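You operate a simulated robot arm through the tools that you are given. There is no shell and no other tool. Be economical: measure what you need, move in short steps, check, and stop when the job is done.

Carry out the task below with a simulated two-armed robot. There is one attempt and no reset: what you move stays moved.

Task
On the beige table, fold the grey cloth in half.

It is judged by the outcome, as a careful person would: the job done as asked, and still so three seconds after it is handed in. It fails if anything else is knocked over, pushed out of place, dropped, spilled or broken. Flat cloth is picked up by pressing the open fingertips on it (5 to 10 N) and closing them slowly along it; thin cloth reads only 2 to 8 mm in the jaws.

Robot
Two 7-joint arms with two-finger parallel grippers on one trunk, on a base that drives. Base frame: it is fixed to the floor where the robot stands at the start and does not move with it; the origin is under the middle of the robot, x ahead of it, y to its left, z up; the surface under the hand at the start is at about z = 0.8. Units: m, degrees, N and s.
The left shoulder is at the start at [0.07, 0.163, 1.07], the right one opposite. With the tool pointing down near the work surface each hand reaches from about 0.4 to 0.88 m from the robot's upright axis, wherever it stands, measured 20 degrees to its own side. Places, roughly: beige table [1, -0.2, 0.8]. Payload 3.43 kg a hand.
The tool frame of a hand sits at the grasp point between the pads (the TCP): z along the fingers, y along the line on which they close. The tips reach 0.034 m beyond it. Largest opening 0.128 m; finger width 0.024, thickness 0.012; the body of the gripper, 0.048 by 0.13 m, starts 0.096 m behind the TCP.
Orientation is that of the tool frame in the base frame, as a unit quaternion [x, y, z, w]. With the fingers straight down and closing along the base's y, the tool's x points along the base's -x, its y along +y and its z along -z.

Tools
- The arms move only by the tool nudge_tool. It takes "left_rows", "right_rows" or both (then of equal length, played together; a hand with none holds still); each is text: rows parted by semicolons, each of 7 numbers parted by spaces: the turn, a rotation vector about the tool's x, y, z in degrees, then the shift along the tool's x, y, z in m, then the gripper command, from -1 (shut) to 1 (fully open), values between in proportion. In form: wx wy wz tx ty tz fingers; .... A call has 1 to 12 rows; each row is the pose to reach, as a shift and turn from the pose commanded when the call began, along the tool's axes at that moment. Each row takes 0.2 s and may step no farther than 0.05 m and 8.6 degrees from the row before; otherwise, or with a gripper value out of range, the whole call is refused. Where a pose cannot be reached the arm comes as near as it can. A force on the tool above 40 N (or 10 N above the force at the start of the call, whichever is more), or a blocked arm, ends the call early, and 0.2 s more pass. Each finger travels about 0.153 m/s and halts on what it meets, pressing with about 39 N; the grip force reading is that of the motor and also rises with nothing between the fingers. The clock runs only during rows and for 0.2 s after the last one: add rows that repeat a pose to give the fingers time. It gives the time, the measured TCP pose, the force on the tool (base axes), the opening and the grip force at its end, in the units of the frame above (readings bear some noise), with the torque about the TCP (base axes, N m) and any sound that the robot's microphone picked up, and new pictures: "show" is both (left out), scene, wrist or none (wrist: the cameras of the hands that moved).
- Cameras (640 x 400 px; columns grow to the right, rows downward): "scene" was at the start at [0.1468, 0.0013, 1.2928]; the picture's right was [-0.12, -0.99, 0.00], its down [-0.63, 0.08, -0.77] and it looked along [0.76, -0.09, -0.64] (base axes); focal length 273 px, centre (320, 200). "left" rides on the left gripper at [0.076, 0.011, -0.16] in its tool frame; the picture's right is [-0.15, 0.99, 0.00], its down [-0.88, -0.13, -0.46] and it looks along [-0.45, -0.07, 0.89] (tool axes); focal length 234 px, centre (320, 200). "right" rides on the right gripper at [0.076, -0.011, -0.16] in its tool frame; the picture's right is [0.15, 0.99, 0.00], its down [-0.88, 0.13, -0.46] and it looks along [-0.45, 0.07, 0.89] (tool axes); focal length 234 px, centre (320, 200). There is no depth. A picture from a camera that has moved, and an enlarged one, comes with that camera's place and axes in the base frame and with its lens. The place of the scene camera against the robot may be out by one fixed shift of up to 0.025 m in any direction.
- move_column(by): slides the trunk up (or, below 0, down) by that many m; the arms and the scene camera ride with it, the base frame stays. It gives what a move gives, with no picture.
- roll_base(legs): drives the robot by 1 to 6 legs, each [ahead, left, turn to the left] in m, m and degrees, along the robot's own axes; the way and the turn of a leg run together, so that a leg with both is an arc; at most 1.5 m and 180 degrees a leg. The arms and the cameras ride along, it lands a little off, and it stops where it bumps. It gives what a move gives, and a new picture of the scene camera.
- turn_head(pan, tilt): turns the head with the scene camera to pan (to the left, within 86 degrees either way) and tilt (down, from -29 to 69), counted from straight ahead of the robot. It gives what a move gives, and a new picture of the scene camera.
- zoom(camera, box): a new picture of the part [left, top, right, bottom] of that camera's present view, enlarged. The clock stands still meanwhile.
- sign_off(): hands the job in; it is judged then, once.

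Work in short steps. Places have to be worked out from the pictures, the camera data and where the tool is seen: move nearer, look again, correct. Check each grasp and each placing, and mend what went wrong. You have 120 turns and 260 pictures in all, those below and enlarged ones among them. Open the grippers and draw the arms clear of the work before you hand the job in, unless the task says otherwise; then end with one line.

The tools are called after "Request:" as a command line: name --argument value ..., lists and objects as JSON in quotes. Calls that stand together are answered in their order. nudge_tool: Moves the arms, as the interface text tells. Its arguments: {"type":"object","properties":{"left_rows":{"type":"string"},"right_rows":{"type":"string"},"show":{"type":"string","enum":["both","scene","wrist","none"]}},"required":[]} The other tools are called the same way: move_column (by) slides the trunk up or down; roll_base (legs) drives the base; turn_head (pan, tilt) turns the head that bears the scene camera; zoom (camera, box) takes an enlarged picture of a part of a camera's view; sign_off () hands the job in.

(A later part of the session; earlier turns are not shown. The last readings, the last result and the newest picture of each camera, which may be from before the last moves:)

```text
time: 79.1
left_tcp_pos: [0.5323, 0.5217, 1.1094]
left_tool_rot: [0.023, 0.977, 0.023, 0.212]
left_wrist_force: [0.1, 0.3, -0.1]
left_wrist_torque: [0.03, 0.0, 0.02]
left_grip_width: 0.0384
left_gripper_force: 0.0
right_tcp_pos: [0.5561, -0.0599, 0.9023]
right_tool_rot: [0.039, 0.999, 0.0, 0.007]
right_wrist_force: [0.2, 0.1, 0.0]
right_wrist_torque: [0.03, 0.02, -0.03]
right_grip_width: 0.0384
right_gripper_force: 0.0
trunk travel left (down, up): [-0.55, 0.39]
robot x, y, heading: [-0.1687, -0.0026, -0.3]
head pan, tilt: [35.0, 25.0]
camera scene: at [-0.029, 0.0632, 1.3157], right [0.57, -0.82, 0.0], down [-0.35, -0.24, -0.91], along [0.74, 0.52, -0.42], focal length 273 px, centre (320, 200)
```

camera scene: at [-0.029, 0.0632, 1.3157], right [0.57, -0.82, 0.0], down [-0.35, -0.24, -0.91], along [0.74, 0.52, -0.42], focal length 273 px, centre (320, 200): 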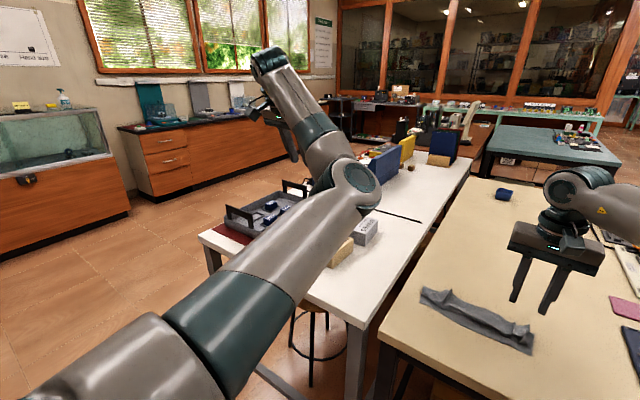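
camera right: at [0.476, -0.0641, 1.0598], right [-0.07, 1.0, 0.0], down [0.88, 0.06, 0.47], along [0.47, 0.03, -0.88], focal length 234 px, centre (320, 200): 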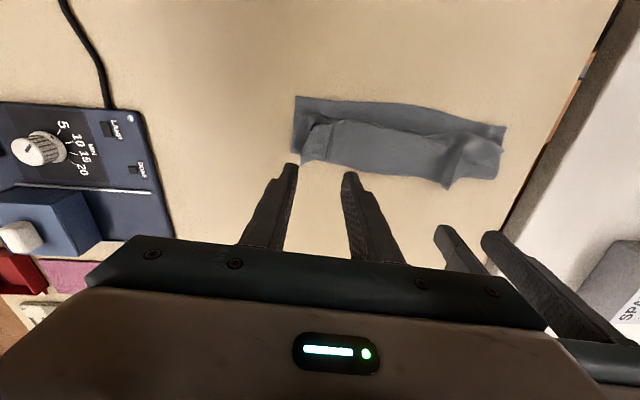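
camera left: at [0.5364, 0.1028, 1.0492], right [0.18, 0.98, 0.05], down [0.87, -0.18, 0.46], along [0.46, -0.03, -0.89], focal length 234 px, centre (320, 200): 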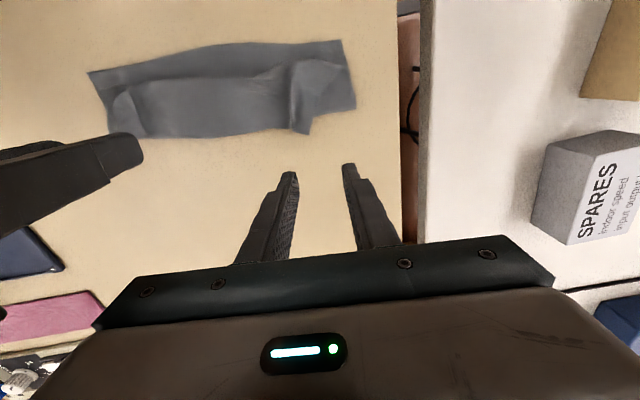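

The elbow is still on the inner side. I extend the arm nearly straight ahead with the fingers pitched forward, so the elbow can cross over.

Request:
nudge_tool --left_rows "0 -5 0 -0.0214 -0.0331 0.0132 -0.4;0 -10 0 -0.0429 -0.0663 0.0263 -0.4;0 -15 0 -0.0643 -0.0994 0.0395 -0.4;0 -20 0 -0.0857 -0.1325 0.0527 -0.4;0 -25 0 -0.1072 -0.1656 0.0659 -0.4;0 -30 0 -0.1286 -0.1988 0.079 -0.4;0 -35 0 -0.15 -0.2319 0.0922 -0.4;0 -40 0 -0.1715 -0.265 0.1054 -0.4;0 -40 0 -0.1715 -0.265 0.1054 -0.4" --show "scene"

```text
time: 81.1
left_tcp_pos: [0.7212, 0.2498, 1.066]
left_tool_rot: [0.027, 0.845, 0.014, 0.535]
left_wrist_force: [-0.2, 0.5, -0.1]
left_wrist_torque: [0.01, 0.02, 0.01]
left_grip_width: 0.0381
left_gripper_force: 0.1
right_tcp_pos: [0.5561, -0.0595, 0.9018]
right_tool_rot: [0.038, 0.999, 0.0, 0.007]
right_wrist_force: [0.2, -0.6, -0.6]
right_wrist_torque: [0.0, 0.03, -0.01]
right_grip_width: 0.0383
right_gripper_force: 0.0
trunk travel left (down, up): [-0.55, 0.39]
robot x, y, heading: [-0.1672, 0.0031, -0.2]
head pan, tilt: [35.0, 25.0]
camera scene: at [-0.0297, 0.0647, 1.3157], right [0.57, -0.82, 0.0], down [-0.35, -0.24, -0.91], along [0.74, 0.52, -0.42], focal length 273 px, centre (320, 200)
```

scene: 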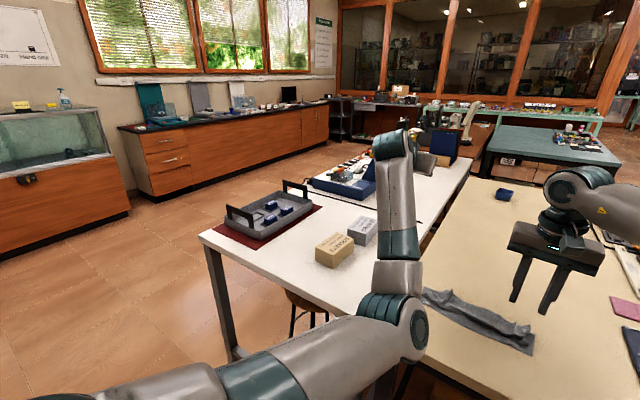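

Request:
nudge_tool --left_rows "0 0 0 -0.013 0.005 0.027 -0.4;0 0 0 -0.026 0.01 0.054 -0.4;0 0 0 -0.039 0.015 0.081 -0.4;0 0 0 -0.052 0.02 0.108 -0.4;0 0 0 -0.064 0.025 0.135 -0.4;0 0 0 -0.077 0.03 0.162 -0.4;0 0 0 -0.077 0.03 0.162 -0.4" --show "scene"

```text
time: 82.7
left_tcp_pos: [0.8763, 0.2748, 1.0681]
left_tool_rot: [0.029, 0.844, 0.012, 0.535]
left_wrist_force: [0.0, 0.6, 0.3]
left_wrist_torque: [-0.02, -0.01, -0.01]
left_grip_width: 0.0385
left_gripper_force: 0.0
left hand out of reach, approached as far as the arm can: row 6, 7
right_tcp_pos: [0.5564, -0.0583, 0.902]
right_tool_rot: [0.039, 0.999, 0.0, 0.008]
right_wrist_force: [0.0, -0.5, -0.4]
right_wrist_torque: [0.01, -0.01, -0.03]
right_grip_width: 0.0384
right_gripper_force: 0.0
trunk travel left (down, up): [-0.55, 0.39]
robot x, y, heading: [-0.1693, 0.0015, -0.1]
head pan, tilt: [35.0, 25.0]
camera scene: at [-0.0295, 0.0644, 1.3157], right [0.57, -0.82, 0.0], down [-0.35, -0.24, -0.91], along [0.74, 0.52, -0.42], focal length 273 px, centre (320, 200)
```

scene: 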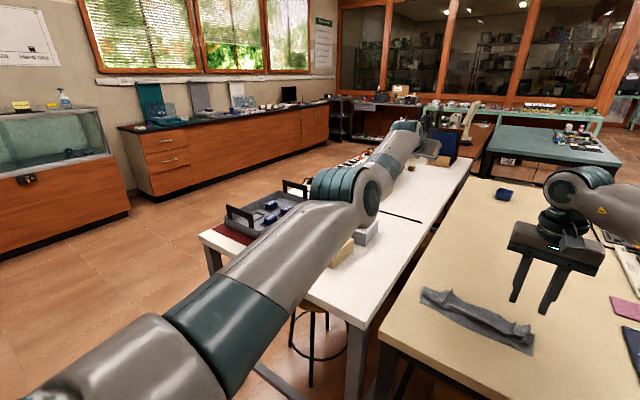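

The arm is nearly straight now. I unpitch while retracting slightly, then yaw the hand clockwise to force the elbow outward.

Request:
nudge_tool --left_rows "0 8 0 0.013 -0.01 -0.027 -0.4;0 16 0 0.026 -0.02 -0.054 -0.4;0 24 0 0.039 -0.03 -0.081 -0.4;0 32 0 0.052 -0.04 -0.108 -0.4;0 40 0 0.0645 -0.05 -0.135 -0.4;0 40 0 0.0645 -0.05 -0.135 -0.4" --show "none"

Request:
nudge_tool --left_rows "0 0 8 0 0 0 -0.4;0 0 16 0 0 0 -0.4;0 0 24 0 0 0 -0.4;0 0 32 0 0 0 -0.4;0 0 40 0 0 0 -0.4;0 0 48 0 0 0 -0.4;0 0 56 0 0 0 -0.4;0 0 64 0 0 0 -0.4;0 0 72 0 0 0 -0.4;0 0 80 0 0 0 -0.4;0 0 80 0 0 0 -0.4" --show "scene"

```text
time: 84.1
left_tcp_pos: [0.7257, 0.2302, 1.0621]
left_tool_rot: [0.021, 0.977, 0.022, 0.212]
left_wrist_force: [-0.2, 0.0, -0.2]
left_wrist_torque: [-0.03, -0.01, -0.01]
left_grip_width: 0.0383
left_gripper_force: 0.1
right_tcp_pos: [0.5559, -0.0577, 0.9013]
right_tool_rot: [0.039, 0.999, 0.0, 0.007]
right_wrist_force: [-0.6, 0.3, -0.8]
right_wrist_torque: [0.01, 0.01, 0.03]
right_grip_width: 0.0384
right_gripper_force: 0.0
trunk travel left (down, up): [-0.55, 0.39]
robot x, y, heading: [-0.168, 0.0022, -0.1]
head pan, tilt: [35.0, 25.0]
```

```text
time: 86.5
left_tcp_pos: [0.7255, 0.2308, 1.0631]
left_tool_rot: [0.645, 0.734, 0.154, 0.147]
left_wrist_force: [0.3, 0.7, 0.1]
left_wrist_torque: [0.01, 0.0, 0.01]
left_grip_width: 0.0382
left_gripper_force: 0.1
right_tcp_pos: [0.5556, -0.0585, 0.9009]
right_tool_rot: [0.04, 0.999, 0.0, 0.008]
right_wrist_force: [0.6, 0.0, -0.1]
right_wrist_torque: [0.01, 0.03, -0.03]
right_grip_width: 0.0381
right_gripper_force: 0.0
trunk travel left (down, up): [-0.55, 0.39]
robot x, y, heading: [-0.1663, -0.0013, -0.3]
head pan, tilt: [35.0, 25.0]
camera scene: at [-0.0292, 0.0643, 1.3156], right [0.57, -0.82, 0.0], down [-0.35, -0.24, -0.91], along [0.74, 0.52, -0.42], focal length 273 px, centre (320, 200)
```

scene: 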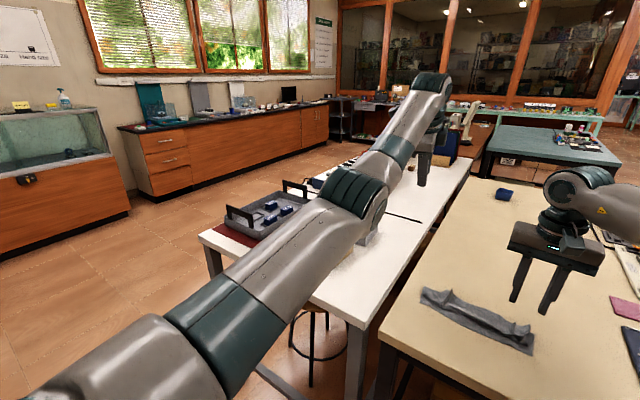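

Request:
nudge_tool --left_rows "0 0 0 0.004 -0.03 -0.001 -0.4;0 0 0 0.008 -0.06 -0.002 -0.4;0 0 0 0.012 -0.09 -0.003 -0.4;0 0 0 0.016 -0.129 -0.004 -0.4;0 0 0 0.02 -0.16 -0.004 -0.4;0 0 0 0.024 -0.19 -0.004 -0.4;0 0 0 0.024 -0.19 -0.004 -0.4" --show "scene"

```text
time: 88.1
left_tcp_pos: [0.5496, 0.2292, 0.9863]
left_tool_rot: [0.645, 0.734, 0.154, 0.148]
left_wrist_force: [0.1, -0.5, -0.1]
left_wrist_torque: [0.0, -0.02, -0.01]
left_grip_width: 0.0385
left_gripper_force: 0.1
right_tcp_pos: [0.5553, -0.0586, 0.902]
right_tool_rot: [0.04, 0.999, 0.001, 0.007]
right_wrist_force: [-0.3, -0.4, -0.3]
right_wrist_torque: [0.02, 0.01, 0.0]
right_grip_width: 0.0385
right_gripper_force: 0.0
trunk travel left (down, up): [-0.55, 0.39]
robot x, y, heading: [-0.1684, 0.0033, -0.1]
head pan, tilt: [35.0, 25.0]
camera scene: at [-0.029, 0.064, 1.3156], right [0.57, -0.82, 0.0], down [-0.35, -0.24, -0.91], along [0.74, 0.52, -0.42], focal length 273 px, centre (320, 200)
```

scene: 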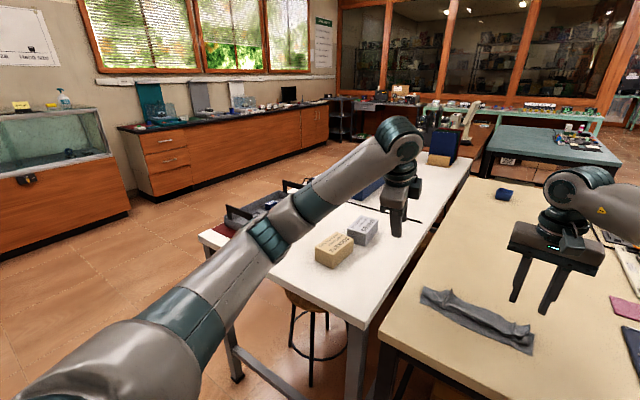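

The elbow has swung outward. I raise the hand and straighten it to point down, then undo the yaw.

Request:
nudge_tool --left_rows "6 0.2 0 0 0.004 -0.015 -0.4;12 0.5 0 0 0.008 -0.03 -0.4;18 0.7 0 0 0.012 -0.045 -0.4;24.4 1 0 0 0.016 -0.06 -0.4;24.4 1 0 0 0.016 -0.06 -0.4" --show "none"

Request:
nudge_tool --left_rows "0 0 -8 0 0 0 -0.4;0 0 -16 0 0 0 -0.4;0 0 -24 0 0 0 -0.4;0 0 -32 0 0 0 -0.4;0 0 -40 0 0 0 -0.4;0 0 -48 0 0 0 -0.4;0 0 -56 0 0 0 -0.4;0 0 -64 0 0 0 -0.4;0 0 -72 0 0 0 -0.4;0 0 -76 0 0 0 -0.4;0 0 -76 0 0 0 -0.4" --show "scene"

```text
time: 89.3
left_tcp_pos: [0.5406, 0.2308, 1.0479]
left_tool_rot: [0.66, 0.751, 0.0, 0.001]
left_wrist_force: [0.0, 0.4, -0.9]
left_wrist_torque: [0.01, -0.02, 0.02]
left_grip_width: 0.0384
left_gripper_force: 0.0
right_tcp_pos: [0.5558, -0.0584, 0.9007]
right_tool_rot: [0.039, 0.999, 0.0, 0.007]
right_wrist_force: [-0.7, -0.3, -0.4]
right_wrist_torque: [0.0, 0.01, -0.01]
right_grip_width: 0.0384
right_gripper_force: 0.0
trunk travel left (down, up): [-0.55, 0.39]
robot x, y, heading: [-0.1623, -0.0027, -0.0]
head pan, tilt: [35.0, 25.0]
```

```text
time: 91.7
left_tcp_pos: [0.5395, 0.2299, 1.0477]
left_tool_rot: [0.057, 0.998, -0.001, 0.001]
left_wrist_force: [0.4, 0.1, -0.3]
left_wrist_torque: [-0.02, 0.01, -0.06]
left_grip_width: 0.0383
left_gripper_force: 0.0
right_tcp_pos: [0.5559, -0.0597, 0.9017]
right_tool_rot: [0.04, 0.999, 0.001, 0.007]
right_wrist_force: [-0.2, 0.1, -0.1]
right_wrist_torque: [0.02, -0.01, 0.02]
right_grip_width: 0.0387
right_gripper_force: 0.0
trunk travel left (down, up): [-0.55, 0.39]
robot x, y, heading: [-0.1667, 0.0013, -0.1]
head pan, tilt: [35.0, 25.0]
camera scene: at [-0.0293, 0.0644, 1.3156], right [0.57, -0.82, 0.0], down [-0.35, -0.24, -0.91], along [0.74, 0.52, -0.42], focal length 273 px, centre (320, 200)
```

scene: 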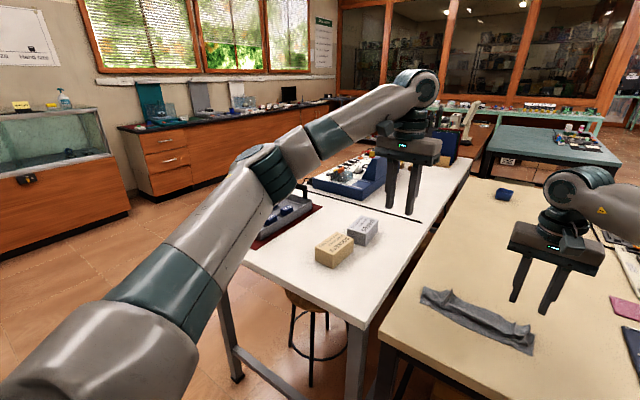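

The left arm is recovered. I return the head and bring the left hand over its ridge at about [0.562, 0.088].

Request:
turn_head --pan -3 --tilt 45

Request:
nudge_tool --left_rows "0 0 -0.5 -0.008 -0.028 0.02 -0.4;0 0 -1 -0.016 -0.056 0.05 -0.4;0 0 -1.5 -0.024 -0.084 0.08 -0.4;0 0 -2 -0.032 -0.111 0.11 -0.4;0 0 -2 -0.0386 -0.1385 0.138 -0.4;0 0 -2 -0.0386 -0.1385 0.138 -0.4"

Request:
zoom --camera "left" --box '[40, 0, 400, 225]'

Request:
zoom --camera "right" --box '[240, 20, 560, 220]'

```text
time: 92.8
left_tcp_pos: [0.5388, 0.2292, 1.0463]
left_tool_rot: [0.057, 0.998, 0.0, 0.002]
left_wrist_force: [0.0, -0.3, 0.2]
left_wrist_torque: [-0.03, 0.01, 0.01]
left_grip_width: 0.0384
left_gripper_force: 0.1
right_tcp_pos: [0.5548, -0.0588, 0.9016]
right_tool_rot: [0.039, 0.999, 0.001, 0.007]
right_wrist_force: [0.5, -0.2, 0.4]
right_wrist_torque: [-0.03, 0.02, -0.06]
right_grip_width: 0.0382
right_gripper_force: 0.0
trunk travel left (down, up): [-0.55, 0.39]
robot x, y, heading: [-0.1644, 0.0028, -0.2]
head pan, tilt: [-3.0, 45.0]
camera scene: at [-0.0236, 0.0074, 1.2851], right [-0.05, -1.0, 0.0], down [-0.71, 0.04, -0.71], along [0.71, -0.04, -0.71], focal length 273 px, centre (320, 200)
```

scene: 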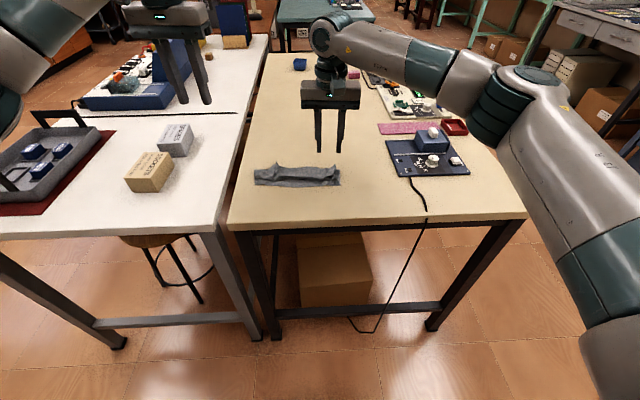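

```text
time: 94.2
left_tcp_pos: [0.5598, 0.0908, 0.9082]
left_tool_rot: [0.04, 0.999, -0.001, 0.002]
left_wrist_force: [-0.2, -0.3, 0.1]
left_wrist_torque: [0.0, 0.0, -0.01]
left_grip_width: 0.0383
left_gripper_force: 0.1
right_tcp_pos: [0.5554, -0.0581, 0.9018]
right_tool_rot: [0.039, 0.999, 0.0, 0.008]
right_wrist_force: [0.0, 0.5, -0.2]
right_wrist_torque: [0.0, -0.02, 0.01]
right_grip_width: 0.0386
right_gripper_force: 0.1
trunk travel left (down, up): [-0.55, 0.39]
robot x, y, heading: [-0.1649, -0.0037, -0.2]
head pan, tilt: [-3.0, 45.0]
camera scene: at [-0.0241, 0.0078, 1.2851], right [-0.05, -1.0, 0.0], down [-0.71, 0.04, -0.71], along [0.71, -0.04, -0.71], focal length 273 px, centre (320, 200)
camera left: at [0.4844, 0.1087, 1.0678], right [0.23, 0.97, 0.0], down [0.87, -0.2, 0.46], along [0.45, -0.1, -0.89], focal length 234 px, centre (320, 200)
```

scene: 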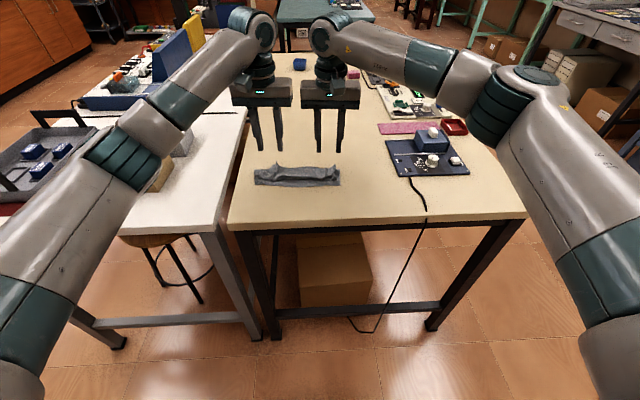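
left: 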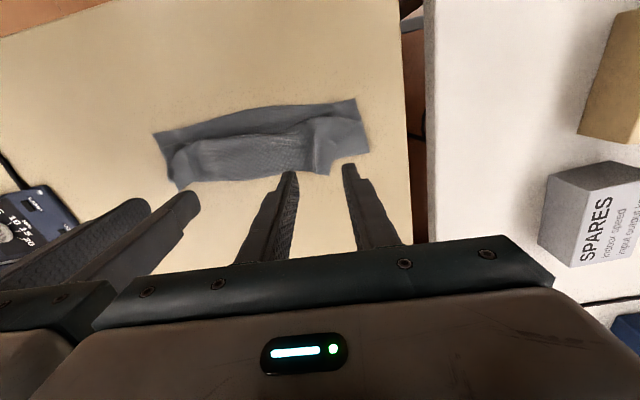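

```text
1.78 times, centred on (220, 112) of left
camera zoom: at [0.4844, 0.1087, 1.0678], right [0.23, 0.97, 0.0], down [0.87, -0.2, 0.46], along [0.45, -0.1, -0.89], focal length 416 px, centre (498, 356)
```

zoom: 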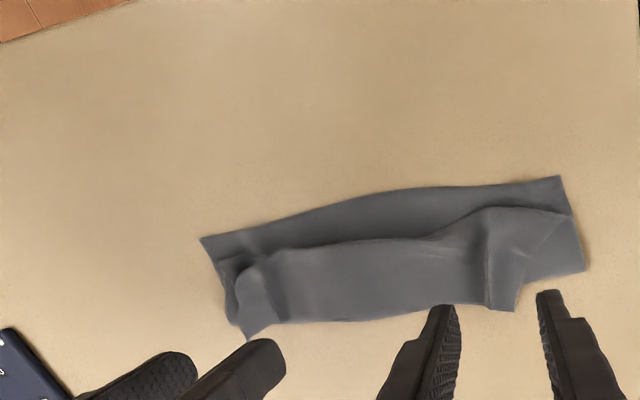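

```text
2.00 times, centred on (400, 120) of right
camera zoom: at [0.4758, -0.0638, 1.0603], right [-0.07, 1.0, 0.0], down [0.88, 0.06, 0.47], along [0.47, 0.03, -0.88], focal length 468 px, centre (160, 360)
```

zoom: 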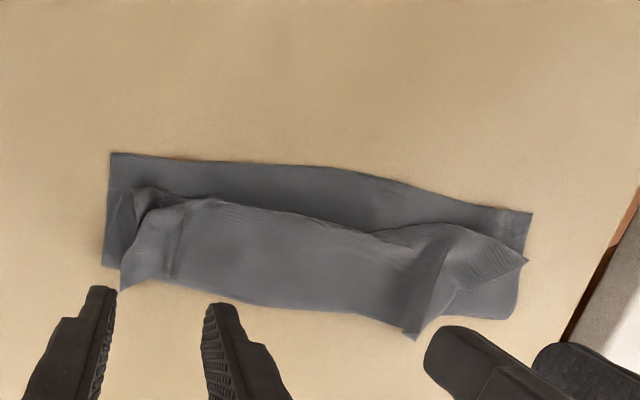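

The ridges are clear: left at about [0.56–0.58, 0.088], right at about [0.544–0.563, -0.052]. I lower onto them with the fingers straddling.

Request:
nudge_tool --left_rows "0 0 0 -0.006 -0.001 0.025 -0.4;0 0 0 -0.010 -0.002 0.05 -0.4;0 0 0 -0.010 -0.002 0.062 -0.4;0 0 0 -0.010 -0.002 0.067 -0.4;0 0 0 -0.010 -0.002 0.067 -0.4" --right_rows "0 0 0 0.0015 0.0015 0.025 -0.4;0 0 0 0.0025 0.003 0.045 -0.4;0 0 0 0.0025 0.003 0.055 -0.4;0 0 0 0.0025 0.003 0.061 -0.4;0 0 0 0.0025 0.003 0.061 -0.4" --show "wrist"

```text
time: 95.4
left_tcp_pos: [0.5718, 0.0871, 0.8413]
left_tool_rot: [0.041, 0.999, -0.001, 0.002]
left_wrist_force: [0.0, -0.2, 0.2]
left_wrist_torque: [0.0, 0.03, -0.02]
left_grip_width: 0.0384
left_gripper_force: 0.1
right_tcp_pos: [0.5543, -0.0564, 0.8395]
right_tool_rot: [0.039, 0.999, 0.0, 0.008]
right_wrist_force: [0.5, 0.3, 0.2]
right_wrist_torque: [0.02, -0.01, 0.03]
right_grip_width: 0.039
right_gripper_force: 0.2
trunk travel left (down, up): [-0.55, 0.39]
robot x, y, heading: [-0.1675, 0.0014, -0.3]
head pan, tilt: [-3.0, 45.0]
camera right: at [0.4738, -0.0625, 0.9986], right [-0.07, 1.0, 0.0], down [0.88, 0.06, 0.47], along [0.47, 0.03, -0.88], focal length 234 px, centre (320, 200)
camera left: at [0.4952, 0.1045, 1.0022], right [0.23, 0.97, 0.0], down [0.87, -0.2, 0.46], along [0.45, -0.1, -0.89], focal length 234 px, centre (320, 200)
```

right: 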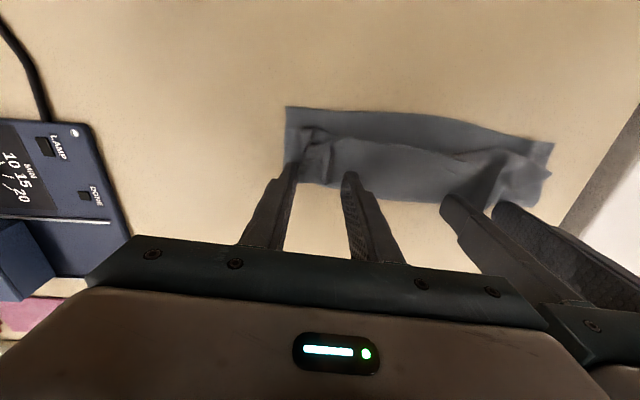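
left: 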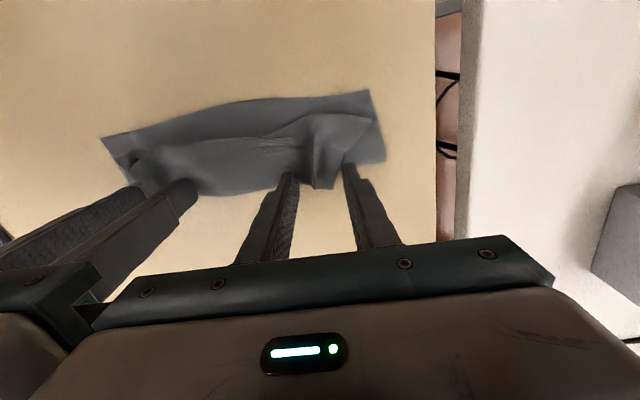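

Both ridges sit between the fingers. I nudge back 4 mm, press slightly and close slowly.

Request:
nudge_tool --left_rows "0 0 0 0.004 0 0 -0.4;0 0 0 0.004 0 0.003 -0.4;0 0 0 0.004 0 0.005 -0.45;0 0 0 0.004 0 0.005 -0.51;0 0 0 0.004 0 0.005 -0.57;0 0 0 0.004 0 0.005 -0.63;0 0 0 0.004 0 0.005 -0.69;0 0 0 0.004 0 0.005 -0.75;0 0 0 0.004 0 0.005 -0.81;0 0 0 0.004 0 0.005 -0.87;0 0 0 0.004 0 0.005 -0.94;0 0 0 0.004 0 0.005 -1" --right_rows "0 0 0 0.005 0 0 -0.4;0 0 0 0.005 0 0.002 -0.4;0 0 0 0.005 0 0.0035 -0.45;0 0 0 0.005 0 0.0035 -0.51;0 0 0 0.005 0 0.0035 -0.57;0 0 0 0.005 0 0.0035 -0.63;0 0 0 0.005 0 0.0035 -0.69;0 0 0 0.005 0 0.0035 -0.75;0 0 0 0.005 0 0.0035 -0.81;0 0 0 0.005 0 0.0035 -0.87;0 0 0 0.005 0 0.0035 -0.94;0 0 0 0.005 0 0.0035 -1" --show "none"

Request:
nudge_tool --left_rows "0 0 0 0 0 0 -1;0 0 0 0 0 -0.01 -1;0 0 0 0 0 -0.025 -1;0 0 0 0 0 -0.04 -1;0 0 0 0 0 -0.04 -1" --right_rows "0 0 0 0 0 0 -1;0 0 0 0 0 -0.01 -1;0 0 0 0 0 -0.025 -1;0 0 0 0 0 -0.04 -1;0 0 0 0 0 -0.04 -1" --show "wrist"

Request:
zoom --camera "scene" --box '[210, 110, 370, 210]'

```text
time: 98.0
left_tcp_pos: [0.567, 0.0841, 0.8385]
left_tool_rot: [0.042, 0.999, -0.002, 0.003]
left_wrist_force: [-1.5, -11.2, 2.3]
left_wrist_torque: [-0.36, 0.07, 0.0]
left_grip_width: 0.0021
left_gripper_force: 36.2
right_tcp_pos: [0.5488, -0.0551, 0.838]
right_tool_rot: [0.038, 0.999, 0.001, 0.008]
right_wrist_force: [1.2, 9.9, 0.9]
right_wrist_torque: [0.31, -0.05, -0.03]
right_grip_width: 0.003
right_gripper_force: 37.5
trunk travel left (down, up): [-0.55, 0.39]
robot x, y, heading: [-0.1659, -0.0001, 0.1]
head pan, tilt: [-3.0, 45.0]
```

```text
time: 99.2
left_tcp_pos: [0.5694, 0.0865, 0.8789]
left_tool_rot: [0.041, 0.999, -0.001, 0.002]
left_wrist_force: [-1.0, -15.8, -0.1]
left_wrist_torque: [-0.56, 0.08, 0.02]
left_grip_width: 0.0023
left_gripper_force: 36.9
right_tcp_pos: [0.5496, -0.0554, 0.8772]
right_tool_rot: [0.04, 0.999, 0.001, 0.007]
right_wrist_force: [2.4, 15.8, -0.9]
right_wrist_torque: [0.53, -0.08, -0.08]
right_grip_width: 0.0029
right_gripper_force: 37.2
trunk travel left (down, up): [-0.55, 0.39]
robot x, y, heading: [-0.1657, -0.0015, -0.1]
head pan, tilt: [-3.0, 45.0]
camera right: at [0.4694, -0.0612, 1.0359], right [-0.07, 1.0, 0.0], down [0.88, 0.06, 0.47], along [0.47, 0.03, -0.88], focal length 234 px, centre (320, 200)
camera left: at [0.4925, 0.1048, 1.038], right [0.23, 0.97, 0.0], down [0.87, -0.2, 0.46], along [0.45, -0.11, -0.89], focal length 234 px, centre (320, 200)
```

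right: 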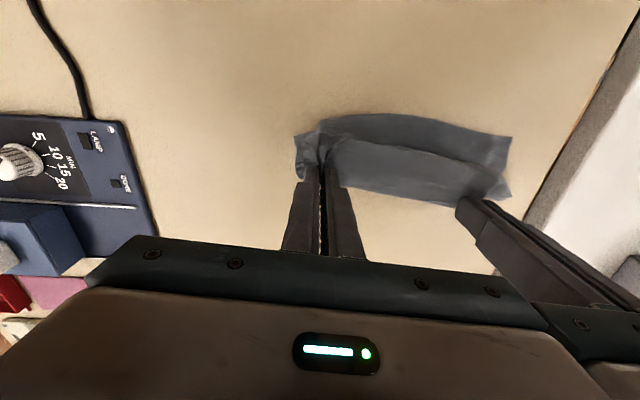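
left: 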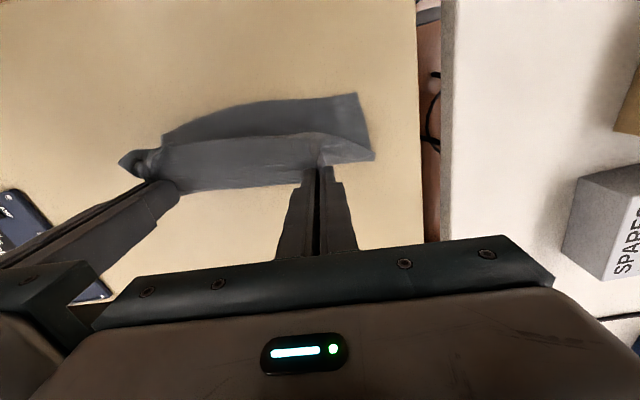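

```text
4.00 times, centred on (290, 160) of scene
camera zoom: at [-0.0232, 0.0071, 1.285], right [-0.05, -1.0, 0.0], down [-0.71, 0.04, -0.71], along [0.71, -0.04, -0.71], focal length 1093 px, centre (440, 360)
```

zoom: 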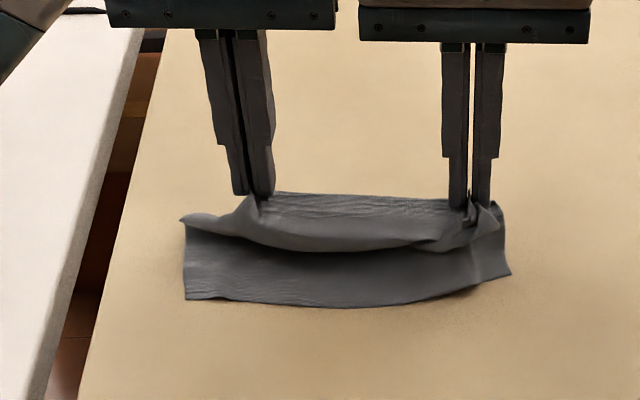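

Both are gripped, and the tension between them is 16 N. I ease them together 2 mm and lift another 8 cm to see whether the right caught extra layers.

Request:
nudge_tool --left_rows "0 0 0 0 -0.002 -0.02 -1;0 0 0 0 -0.002 -0.045 -1;0 0 0 0 -0.002 -0.065 -1;0 0 0 0 -0.002 -0.085 -1;0 0 0 0 -0.002 -0.085 -1" --right_rows "0 0 0 0 0.002 -0.02 -1;0 0 0 0 0.002 -0.045 -1;0 0 0 0 0.002 -0.065 -1;0 0 0 0 0.002 -0.085 -1;0 0 0 0 0.002 -0.085 -1" --show "wrist"

Request:
zoom --camera "scene" --box '[210, 90, 370, 190]'

```text
time: 100.4
left_tcp_pos: [0.5687, 0.0838, 0.9623]
left_tool_rot: [0.04, 0.999, 0.0, 0.002]
left_wrist_force: [-0.3, -5.8, 0.4]
left_wrist_torque: [-0.2, 0.07, 0.01]
left_grip_width: 0.0021
left_gripper_force: 36.7
right_tcp_pos: [0.546, -0.0543, 0.9625]
right_tool_rot: [0.039, 0.999, -0.001, 0.007]
right_wrist_force: [0.2, 5.7, -0.4]
right_wrist_torque: [0.2, -0.03, -0.04]
right_grip_width: 0.0026
right_gripper_force: 38.0
trunk travel left (down, up): [-0.55, 0.39]
robot x, y, heading: [-0.1657, -0.0005, -0.3]
head pan, tilt: [-3.0, 45.0]
camera right: at [0.4682, -0.0591, 1.1211], right [-0.07, 1.0, 0.0], down [0.88, 0.06, 0.47], along [0.47, 0.03, -0.88], focal length 234 px, centre (320, 200)
camera left: at [0.4926, 0.1021, 1.123], right [0.23, 0.97, 0.0], down [0.87, -0.2, 0.46], along [0.45, -0.1, -0.89], focal length 234 px, centre (320, 200)
```

right: 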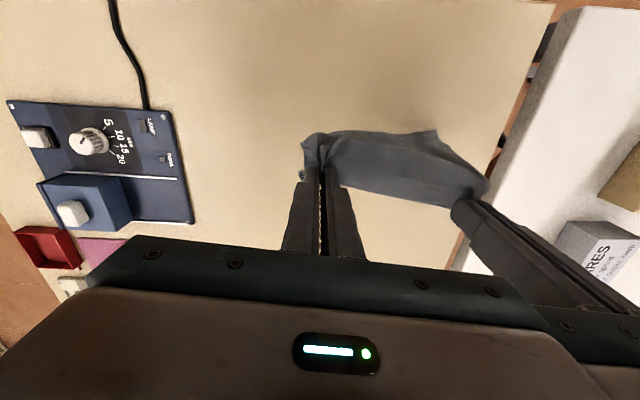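
left: 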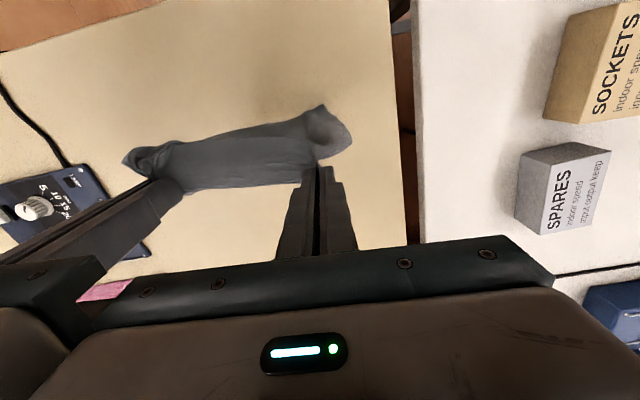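

```text
4.00 times, centred on (290, 140) of scene
camera zoom: at [-0.0229, 0.0072, 1.2849], right [-0.05, -1.0, 0.0], down [-0.71, 0.04, -0.71], along [0.71, -0.04, -0.71], focal length 1093 px, centre (440, 440)
```

zoom: 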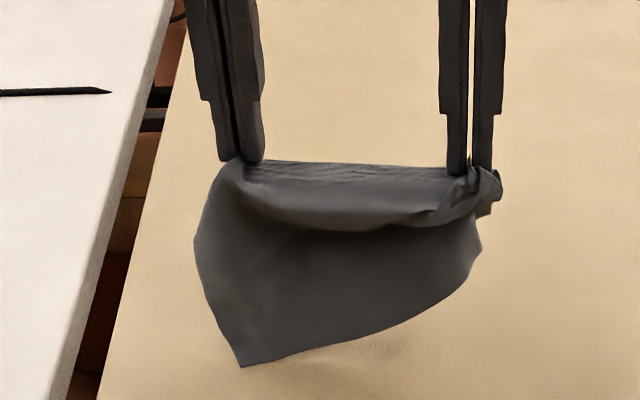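

The right jaw also caught a second layer at the side. I lay the cloth out flat by lowering while moving forward, then release and regrip the right.

Request:
nudge_tool --left_rows "0 0 0 -0.005 0 0.02 -1;0 0 0 -0.02 0 0.04 -1;0 0 0 -0.04 0 0.06 -1;0 0 0 -0.06 0 0.08 -1;0 0 0 -0.08 0 0.10 -1;0 0 0 -0.095 0 0.118 -1;0 0 0 -0.095 0 0.118 -1" --right_rows "0 0 0 -0.005 0 0.02 -1;0 0 0 -0.02 0 0.04 -1;0 0 0 -0.04 0 0.06 -1;0 0 0 -0.06 0 0.08 -1;0 0 0 -0.08 0 0.10 -1;0 0 0 -0.095 0 0.118 -1;0 0 0 -0.095 0 0.118 -1" --show "wrist"

Request:
zoom --camera "scene" --box '[210, 90, 370, 190]'

```text
time: 102.0
left_tcp_pos: [0.6549, 0.0776, 0.8455]
left_tool_rot: [0.042, 0.999, -0.001, 0.003]
left_wrist_force: [-0.5, -7.1, 0.5]
left_wrist_torque: [-0.25, 0.06, 0.01]
left_grip_width: 0.0019
left_gripper_force: 36.8
left hand out of reach, approached as far as the arm can: row 6, 7
right_tcp_pos: [0.6419, -0.0614, 0.845]
right_tool_rot: [0.038, 0.999, 0.001, 0.007]
right_wrist_force: [0.8, 6.9, 0.1]
right_wrist_torque: [0.24, -0.04, -0.03]
right_grip_width: 0.0028
right_gripper_force: 37.7
trunk travel left (down, up): [-0.55, 0.39]
robot x, y, heading: [-0.1641, -0.0006, -0.5]
head pan, tilt: [-3.0, 45.0]
camera right: at [0.5631, -0.0668, 1.0042], right [-0.07, 1.0, 0.0], down [0.88, 0.06, 0.47], along [0.47, 0.03, -0.88], focal length 234 px, centre (320, 200)
camera left: at [0.5788, 0.0964, 1.0058], right [0.23, 0.97, 0.0], down [0.86, -0.2, 0.46], along [0.45, -0.11, -0.89], focal length 234 px, centre (320, 200)
```

right: 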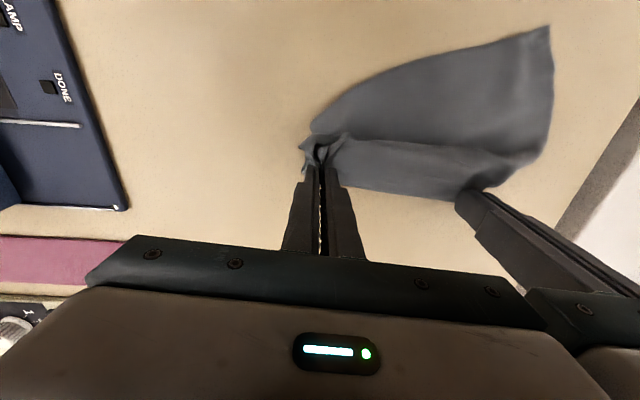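
left: 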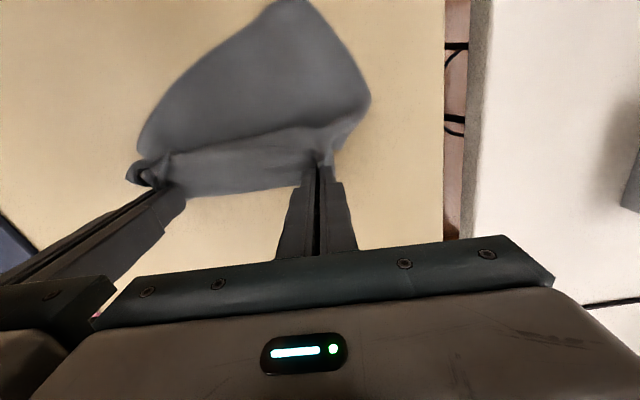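

```text
4.00 times, centred on (290, 140) of scene
camera zoom: at [-0.0239, 0.007, 1.2851], right [-0.05, -1.0, 0.0], down [-0.71, 0.04, -0.71], along [0.71, -0.04, -0.71], focal length 1093 px, centre (440, 440)
```

zoom: 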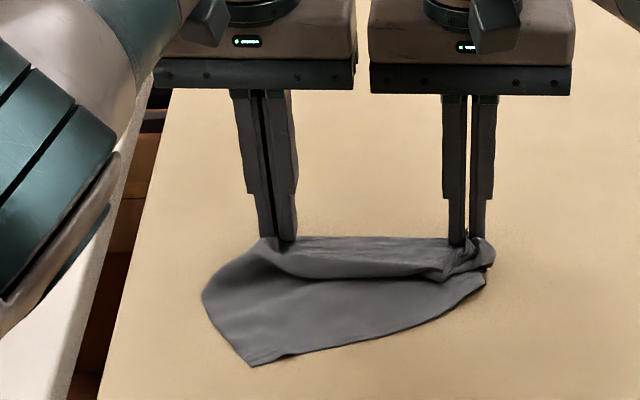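

I release the right hand and lift it clear to see the cloth.

Request:
nudge_tool --left_rows "0 0 0 0 0 0 -1;0 0 0 0 0 0 -1;0 0 0 0 0 0 -1;0 0 0 0 0 0 -1;0 0 0 0 0 0 -1;0 0 0 0 0 0 -1;0 0 0 0 0 0 -1" --right_rows "0 0 0 0 0 0.006 -0.9;0 0 0 0 0 0.006 -0.7;0 0 0 0 0 0.006 -0.5;0 0 0 0 0 -0.02 -0.4;0 0 0 0 0 -0.05 -0.4;0 0 0 0 -0.02 -0.08 -0.4;0 0 0 0 -0.03 -0.08 -0.4" --show "wrist"

Request:
zoom --camera "scene" --box '[210, 90, 370, 190]'

Request:
zoom --camera "right" --box '[260, 20, 580, 220]'

```text
time: 103.6
left_tcp_pos: [0.6554, 0.0783, 0.8446]
left_tool_rot: [0.04, 0.999, -0.001, 0.001]
left_wrist_force: [-0.1, -0.4, 0.0]
left_wrist_torque: [-0.02, 0.01, -0.03]
left_grip_width: 0.0018
left_gripper_force: 36.0
right_tcp_pos: [0.6407, -0.0904, 0.9259]
right_tool_rot: [0.039, 0.999, -0.001, 0.007]
right_wrist_force: [1.0, -0.3, 0.5]
right_wrist_torque: [0.02, -0.01, -0.03]
right_grip_width: 0.0384
right_gripper_force: 0.1
trunk travel left (down, up): [-0.55, 0.39]
robot x, y, heading: [-0.1662, 0.0004, -0.1]
head pan, tilt: [-3.0, 45.0]
camera right: at [0.5608, -0.0969, 1.0838], right [-0.07, 1.0, 0.0], down [0.88, 0.06, 0.47], along [0.47, 0.03, -0.88], focal length 234 px, centre (320, 200)
camera left: at [0.5794, 0.097, 1.0052], right [0.23, 0.97, 0.0], down [0.87, -0.2, 0.46], along [0.45, -0.1, -0.89], focal length 234 px, centre (320, 200)
```

right: 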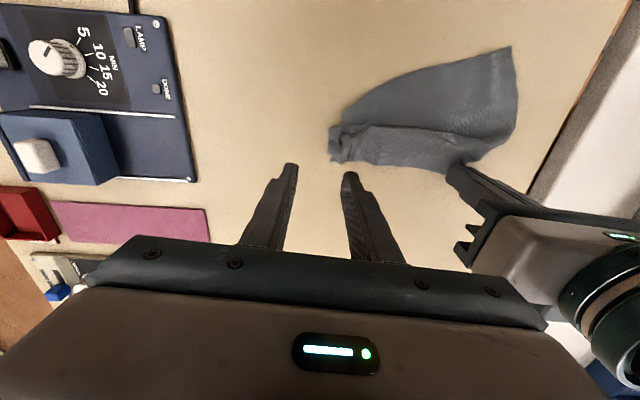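
left: 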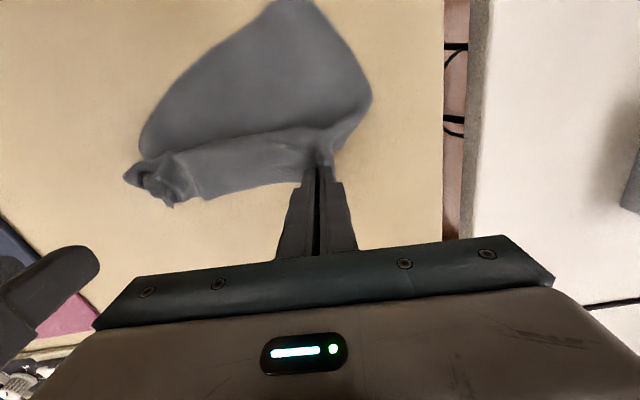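

```text
4.00 times, centred on (290, 140) of scene
camera zoom: at [-0.0232, 0.0072, 1.285], right [-0.05, -1.0, 0.0], down [-0.71, 0.04, -0.71], along [0.71, -0.04, -0.71], focal length 1093 px, centre (440, 440)
```

zoom: 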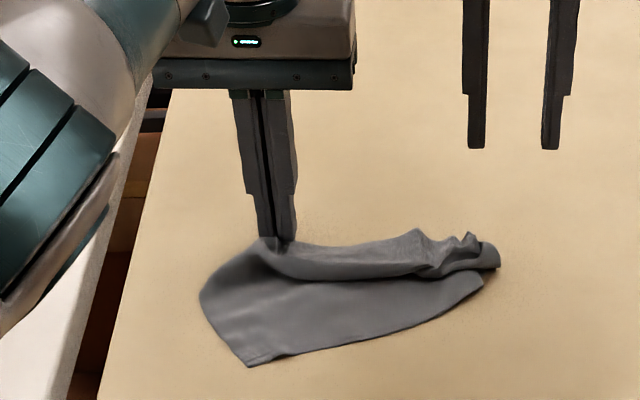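

```text
2.00 times, centred on (420, 120) of right
camera zoom: at [0.5608, -0.0969, 1.0838], right [-0.07, 1.0, 0.0], down [0.88, 0.06, 0.47], along [0.47, 0.03, -0.88], focal length 468 px, centre (120, 360)
```

zoom: 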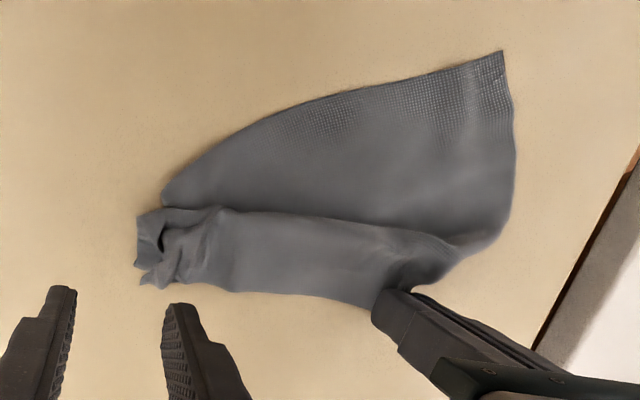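

The right end is crumpled. I lift the left corner and pull the cloth, so the layers separate and trail out, then lay it back down moving forward and left.

Request:
nudge_tool --left_rows "0 0 0 0.01 0 -0.04 -1;0 0 0 0.03 0 -0.08 -1;0 0 0 0.06 0 -0.12 -1;0 0 0 0.08 0 -0.16 -1;0 0 0 0.10 0 -0.20 -1;0 0 0 0.10 0 -0.22 -1;0 0 0 0.10 0 -0.22 -1;0 0 0 0.10 0 -0.22 -1" --show "wrist"

Request:
zoom --camera "scene" --box '[180, 40, 372, 160]'

```text
time: 105.4
left_tcp_pos: [0.5551, 0.0891, 1.0644]
left_tool_rot: [0.04, 0.999, 0.0, 0.002]
left_wrist_force: [-0.4, 0.3, 0.0]
left_wrist_torque: [0.0, -0.03, -0.04]
left_grip_width: 0.0022
left_gripper_force: 37.2
right_tcp_pos: [0.6405, -0.0921, 0.9259]
right_tool_rot: [0.039, 0.999, 0.001, 0.008]
right_wrist_force: [-0.3, -0.1, -0.3]
right_wrist_torque: [-0.01, -0.02, 0.0]
right_grip_width: 0.0385
right_gripper_force: 0.0
trunk travel left (down, up): [-0.55, 0.39]
robot x, y, heading: [-0.1644, 0.0006, -0.0]
head pan, tilt: [-3.0, 45.0]
camera left: at [0.4792, 0.107, 1.2242], right [0.23, 0.97, 0.0], down [0.87, -0.2, 0.46], along [0.45, -0.1, -0.89], focal length 234 px, centre (320, 200)
```

left: 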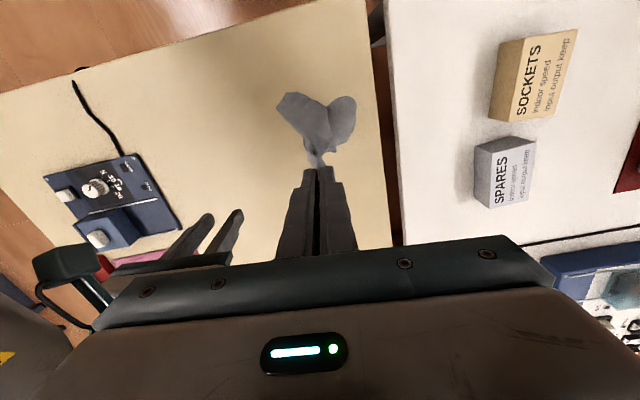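

```text
3.33 times, centred on (276, 100) of scene
camera zoom: at [-0.0238, 0.0072, 1.2851], right [-0.05, -1.0, 0.0], down [-0.71, 0.04, -0.71], along [0.71, -0.04, -0.71], focal length 911 px, centre (467, 533)
```

zoom: 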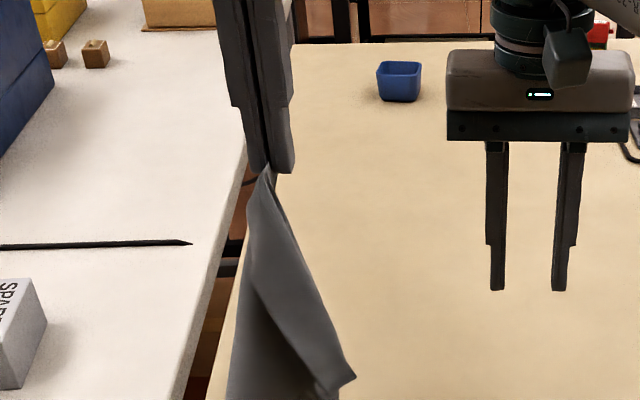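

The cloth hangs freely from its far-left corner, untangled. I move the right hand aside, bring the left back and right, then lay the cloth out along the diagonal moving forward and left.

Request:
nudge_tool --left_rows "0 0 0 0.02 -0.02 0 -1;0 0 0 0.04 -0.04 0 -1;0 0 0 0.06 -0.07 0 -1;0 0 0 0.08 -0.10 0 -1;0 0 0 0.08 -0.10 0 -1;0 0 0 0.08 -0.10 0 -1;0 0 0 0.075 -0.10 0.02 -1;0 0 0 0.065 -0.095 0.04 -1;0 0 0 0.05 -0.085 0.06 -1;0 0 0 0.035 -0.07 0.08 -1;0 0 0 0.02 -0.055 0.10 -1;0 0 0 0.005 -0.04 0.115 -1" --right_rows "0 0 0 0 -0.04 -0.02 -0.4;0 0 0 0 -0.08 -0.04 -0.4;0 0 0 0 -0.12 -0.05 -0.4;0 0 0 0 -0.14 -0.05 -0.4;0 0 0 0 -0.14 -0.05 -0.4;0 0 0 0 -0.14 -0.05 -0.4;0 0 0 0 -0.14 -0.05 -0.4;0 0 0 0 -0.14 -0.05 -0.4;0 0 0 0 -0.14 -0.05 -0.4;0 0 0 0 -0.14 -0.05 -0.4;0 0 0 0 -0.14 -0.05 -0.4;0 0 0 0 -0.14 -0.05 -0.4" --show "none"

Request:
nudge_tool --left_rows "0 0 0 -0.015 0.015 0.015 -1;0 0 0 -0.03 0.03 0.03 -1;0 0 0 -0.045 0.045 0.045 -1;0 0 0 -0.06 0.06 0.06 -1;0 0 0 -0.075 0.075 0.075 -1;0 0 0 -0.085 0.09 0.09 -1;0 0 0 -0.09 0.10 0.105 -1;0 0 0 -0.09 0.10 0.105 -1" --show "wrist"

Request:
zoom --camera "scene" --box '[200, 80, 392, 200]'

```text
time: 108.0
left_tcp_pos: [0.5468, 0.0487, 0.9483]
left_tool_rot: [0.04, 0.999, 0.0, 0.002]
left_wrist_force: [-0.3, -1.0, 0.4]
left_wrist_torque: [0.02, 0.03, -0.03]
left_grip_width: 0.0018
left_gripper_force: 36.9
right_tcp_pos: [0.6264, -0.2299, 0.9736]
right_tool_rot: [0.04, 0.999, 0.0, 0.007]
right_wrist_force: [0.2, -0.1, -0.8]
right_wrist_torque: [0.01, 0.03, 0.0]
right_grip_width: 0.0383
right_gripper_force: 0.0
trunk travel left (down, up): [-0.55, 0.39]
robot x, y, heading: [-0.1668, -0.0001, -0.1]
head pan, tilt: [-3.0, 45.0]
```

```text
time: 109.8
left_tcp_pos: [0.6447, 0.1418, 0.8431]
left_tool_rot: [0.04, 0.999, -0.002, 0.002]
left_wrist_force: [0.0, -0.5, 0.7]
left_wrist_torque: [0.02, 0.02, 0.02]
left_grip_width: 0.0018
left_gripper_force: 36.7
right_tcp_pos: [0.6272, -0.2317, 0.9743]
right_tool_rot: [0.039, 0.999, 0.0, 0.008]
right_wrist_force: [0.7, -0.1, -0.2]
right_wrist_torque: [0.03, -0.02, 0.04]
right_grip_width: 0.0386
right_gripper_force: 0.0
trunk travel left (down, up): [-0.55, 0.39]
robot x, y, heading: [-0.1687, -0.0003, -0.2]
head pan, tilt: [-3.0, 45.0]
camera left: at [0.5676, 0.1596, 1.0038], right [0.23, 0.97, 0.0], down [0.87, -0.2, 0.46], along [0.45, -0.1, -0.89], focal length 234 px, centre (320, 200)
```

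left: 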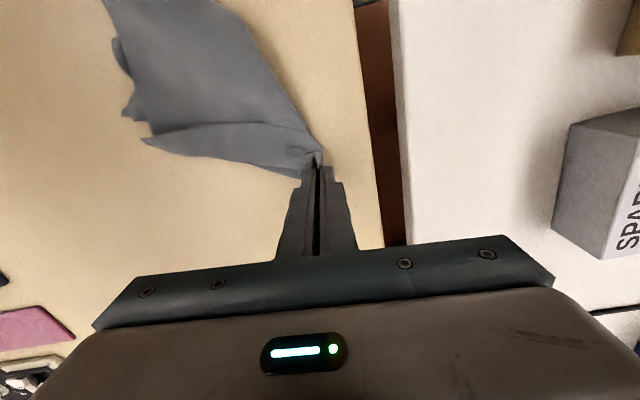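

```text
3.33 times, centred on (296, 140) of scene
camera zoom: at [-0.0238, 0.0071, 1.2851], right [-0.05, -1.0, 0.0], down [-0.71, 0.04, -0.71], along [0.71, -0.04, -0.71], focal length 911 px, centre (400, 400)
```

zoom: 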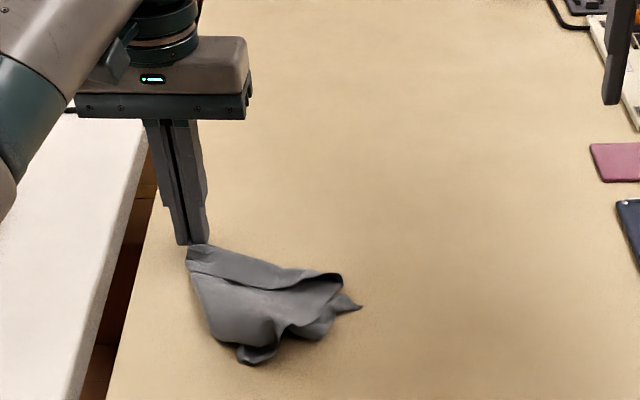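

The cloth is bunched, but the hem runs visibly from the left jaw to a corner near [0.58, 0.0]. I bring the right hand closer for a good look.

Request:
nudge_tool --right_rows "0 0 0 0.02 0.03 0 -0.4;0 0 0 0.04 0.06 0 -0.4;0 0 0 0.06 0.09 0 -0.4;0 0 0 0.08 0.12 0 -0.4;0 0 0 0.10 0.13 0 -0.4;0 0 0 0.10 0.13 0 -0.4" --show "none"

Request:
zoom --camera "right" --box '[240, 20, 640, 270]'

Request:
zoom --camera "scene" --box '[240, 145, 320, 195]'

```text
time: 111.2
left_tcp_pos: [0.6443, 0.1416, 0.8433]
left_tool_rot: [0.041, 0.999, -0.001, 0.002]
left_wrist_force: [-0.4, -0.7, -0.3]
left_wrist_torque: [0.01, -0.01, -0.01]
left_grip_width: 0.0019
left_gripper_force: 36.7
right_tcp_pos: [0.5386, -0.0936, 0.9747]
right_tool_rot: [0.039, 0.999, -0.001, 0.007]
right_wrist_force: [-0.6, 0.8, 0.3]
right_wrist_torque: [-0.03, 0.0, -0.02]
right_grip_width: 0.0385
right_gripper_force: 0.1
trunk travel left (down, up): [-0.55, 0.39]
robot x, y, heading: [-0.1681, 0.0016, -0.3]
head pan, tilt: [-3.0, 45.0]
```

```text
1.60 times, centred on (440, 145) of right
camera zoom: at [0.4591, -0.0992, 1.1333], right [-0.07, 1.0, 0.0], down [0.88, 0.06, 0.47], along [0.47, 0.03, -0.88], focal length 375 px, centre (128, 288)
```

zoom: 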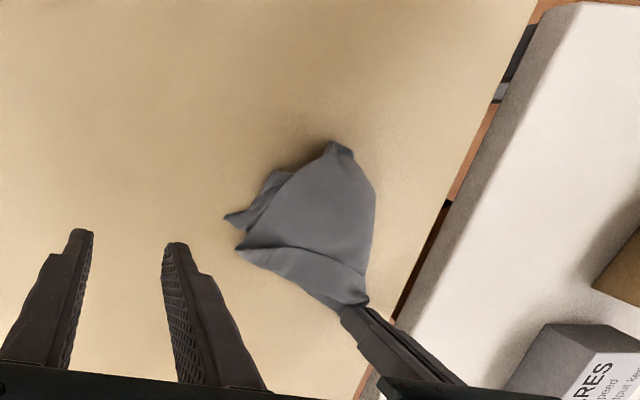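

```text
8.00 times, centred on (280, 170) of scene
camera zoom: at [-0.0234, 0.0075, 1.285], right [-0.05, -1.0, 0.0], down [-0.71, 0.04, -0.71], along [0.71, -0.04, -0.71], focal length 2187 px, centre (640, 440)
```

zoom: 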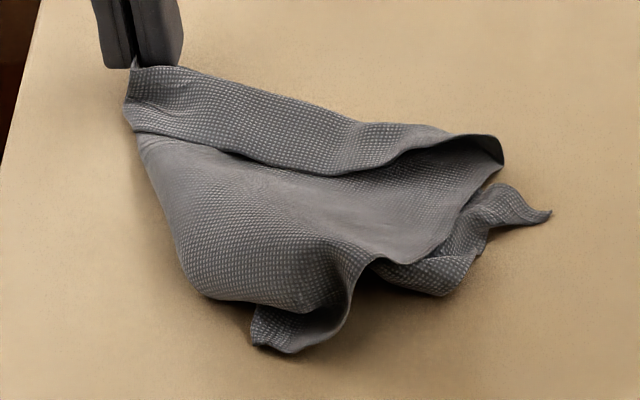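

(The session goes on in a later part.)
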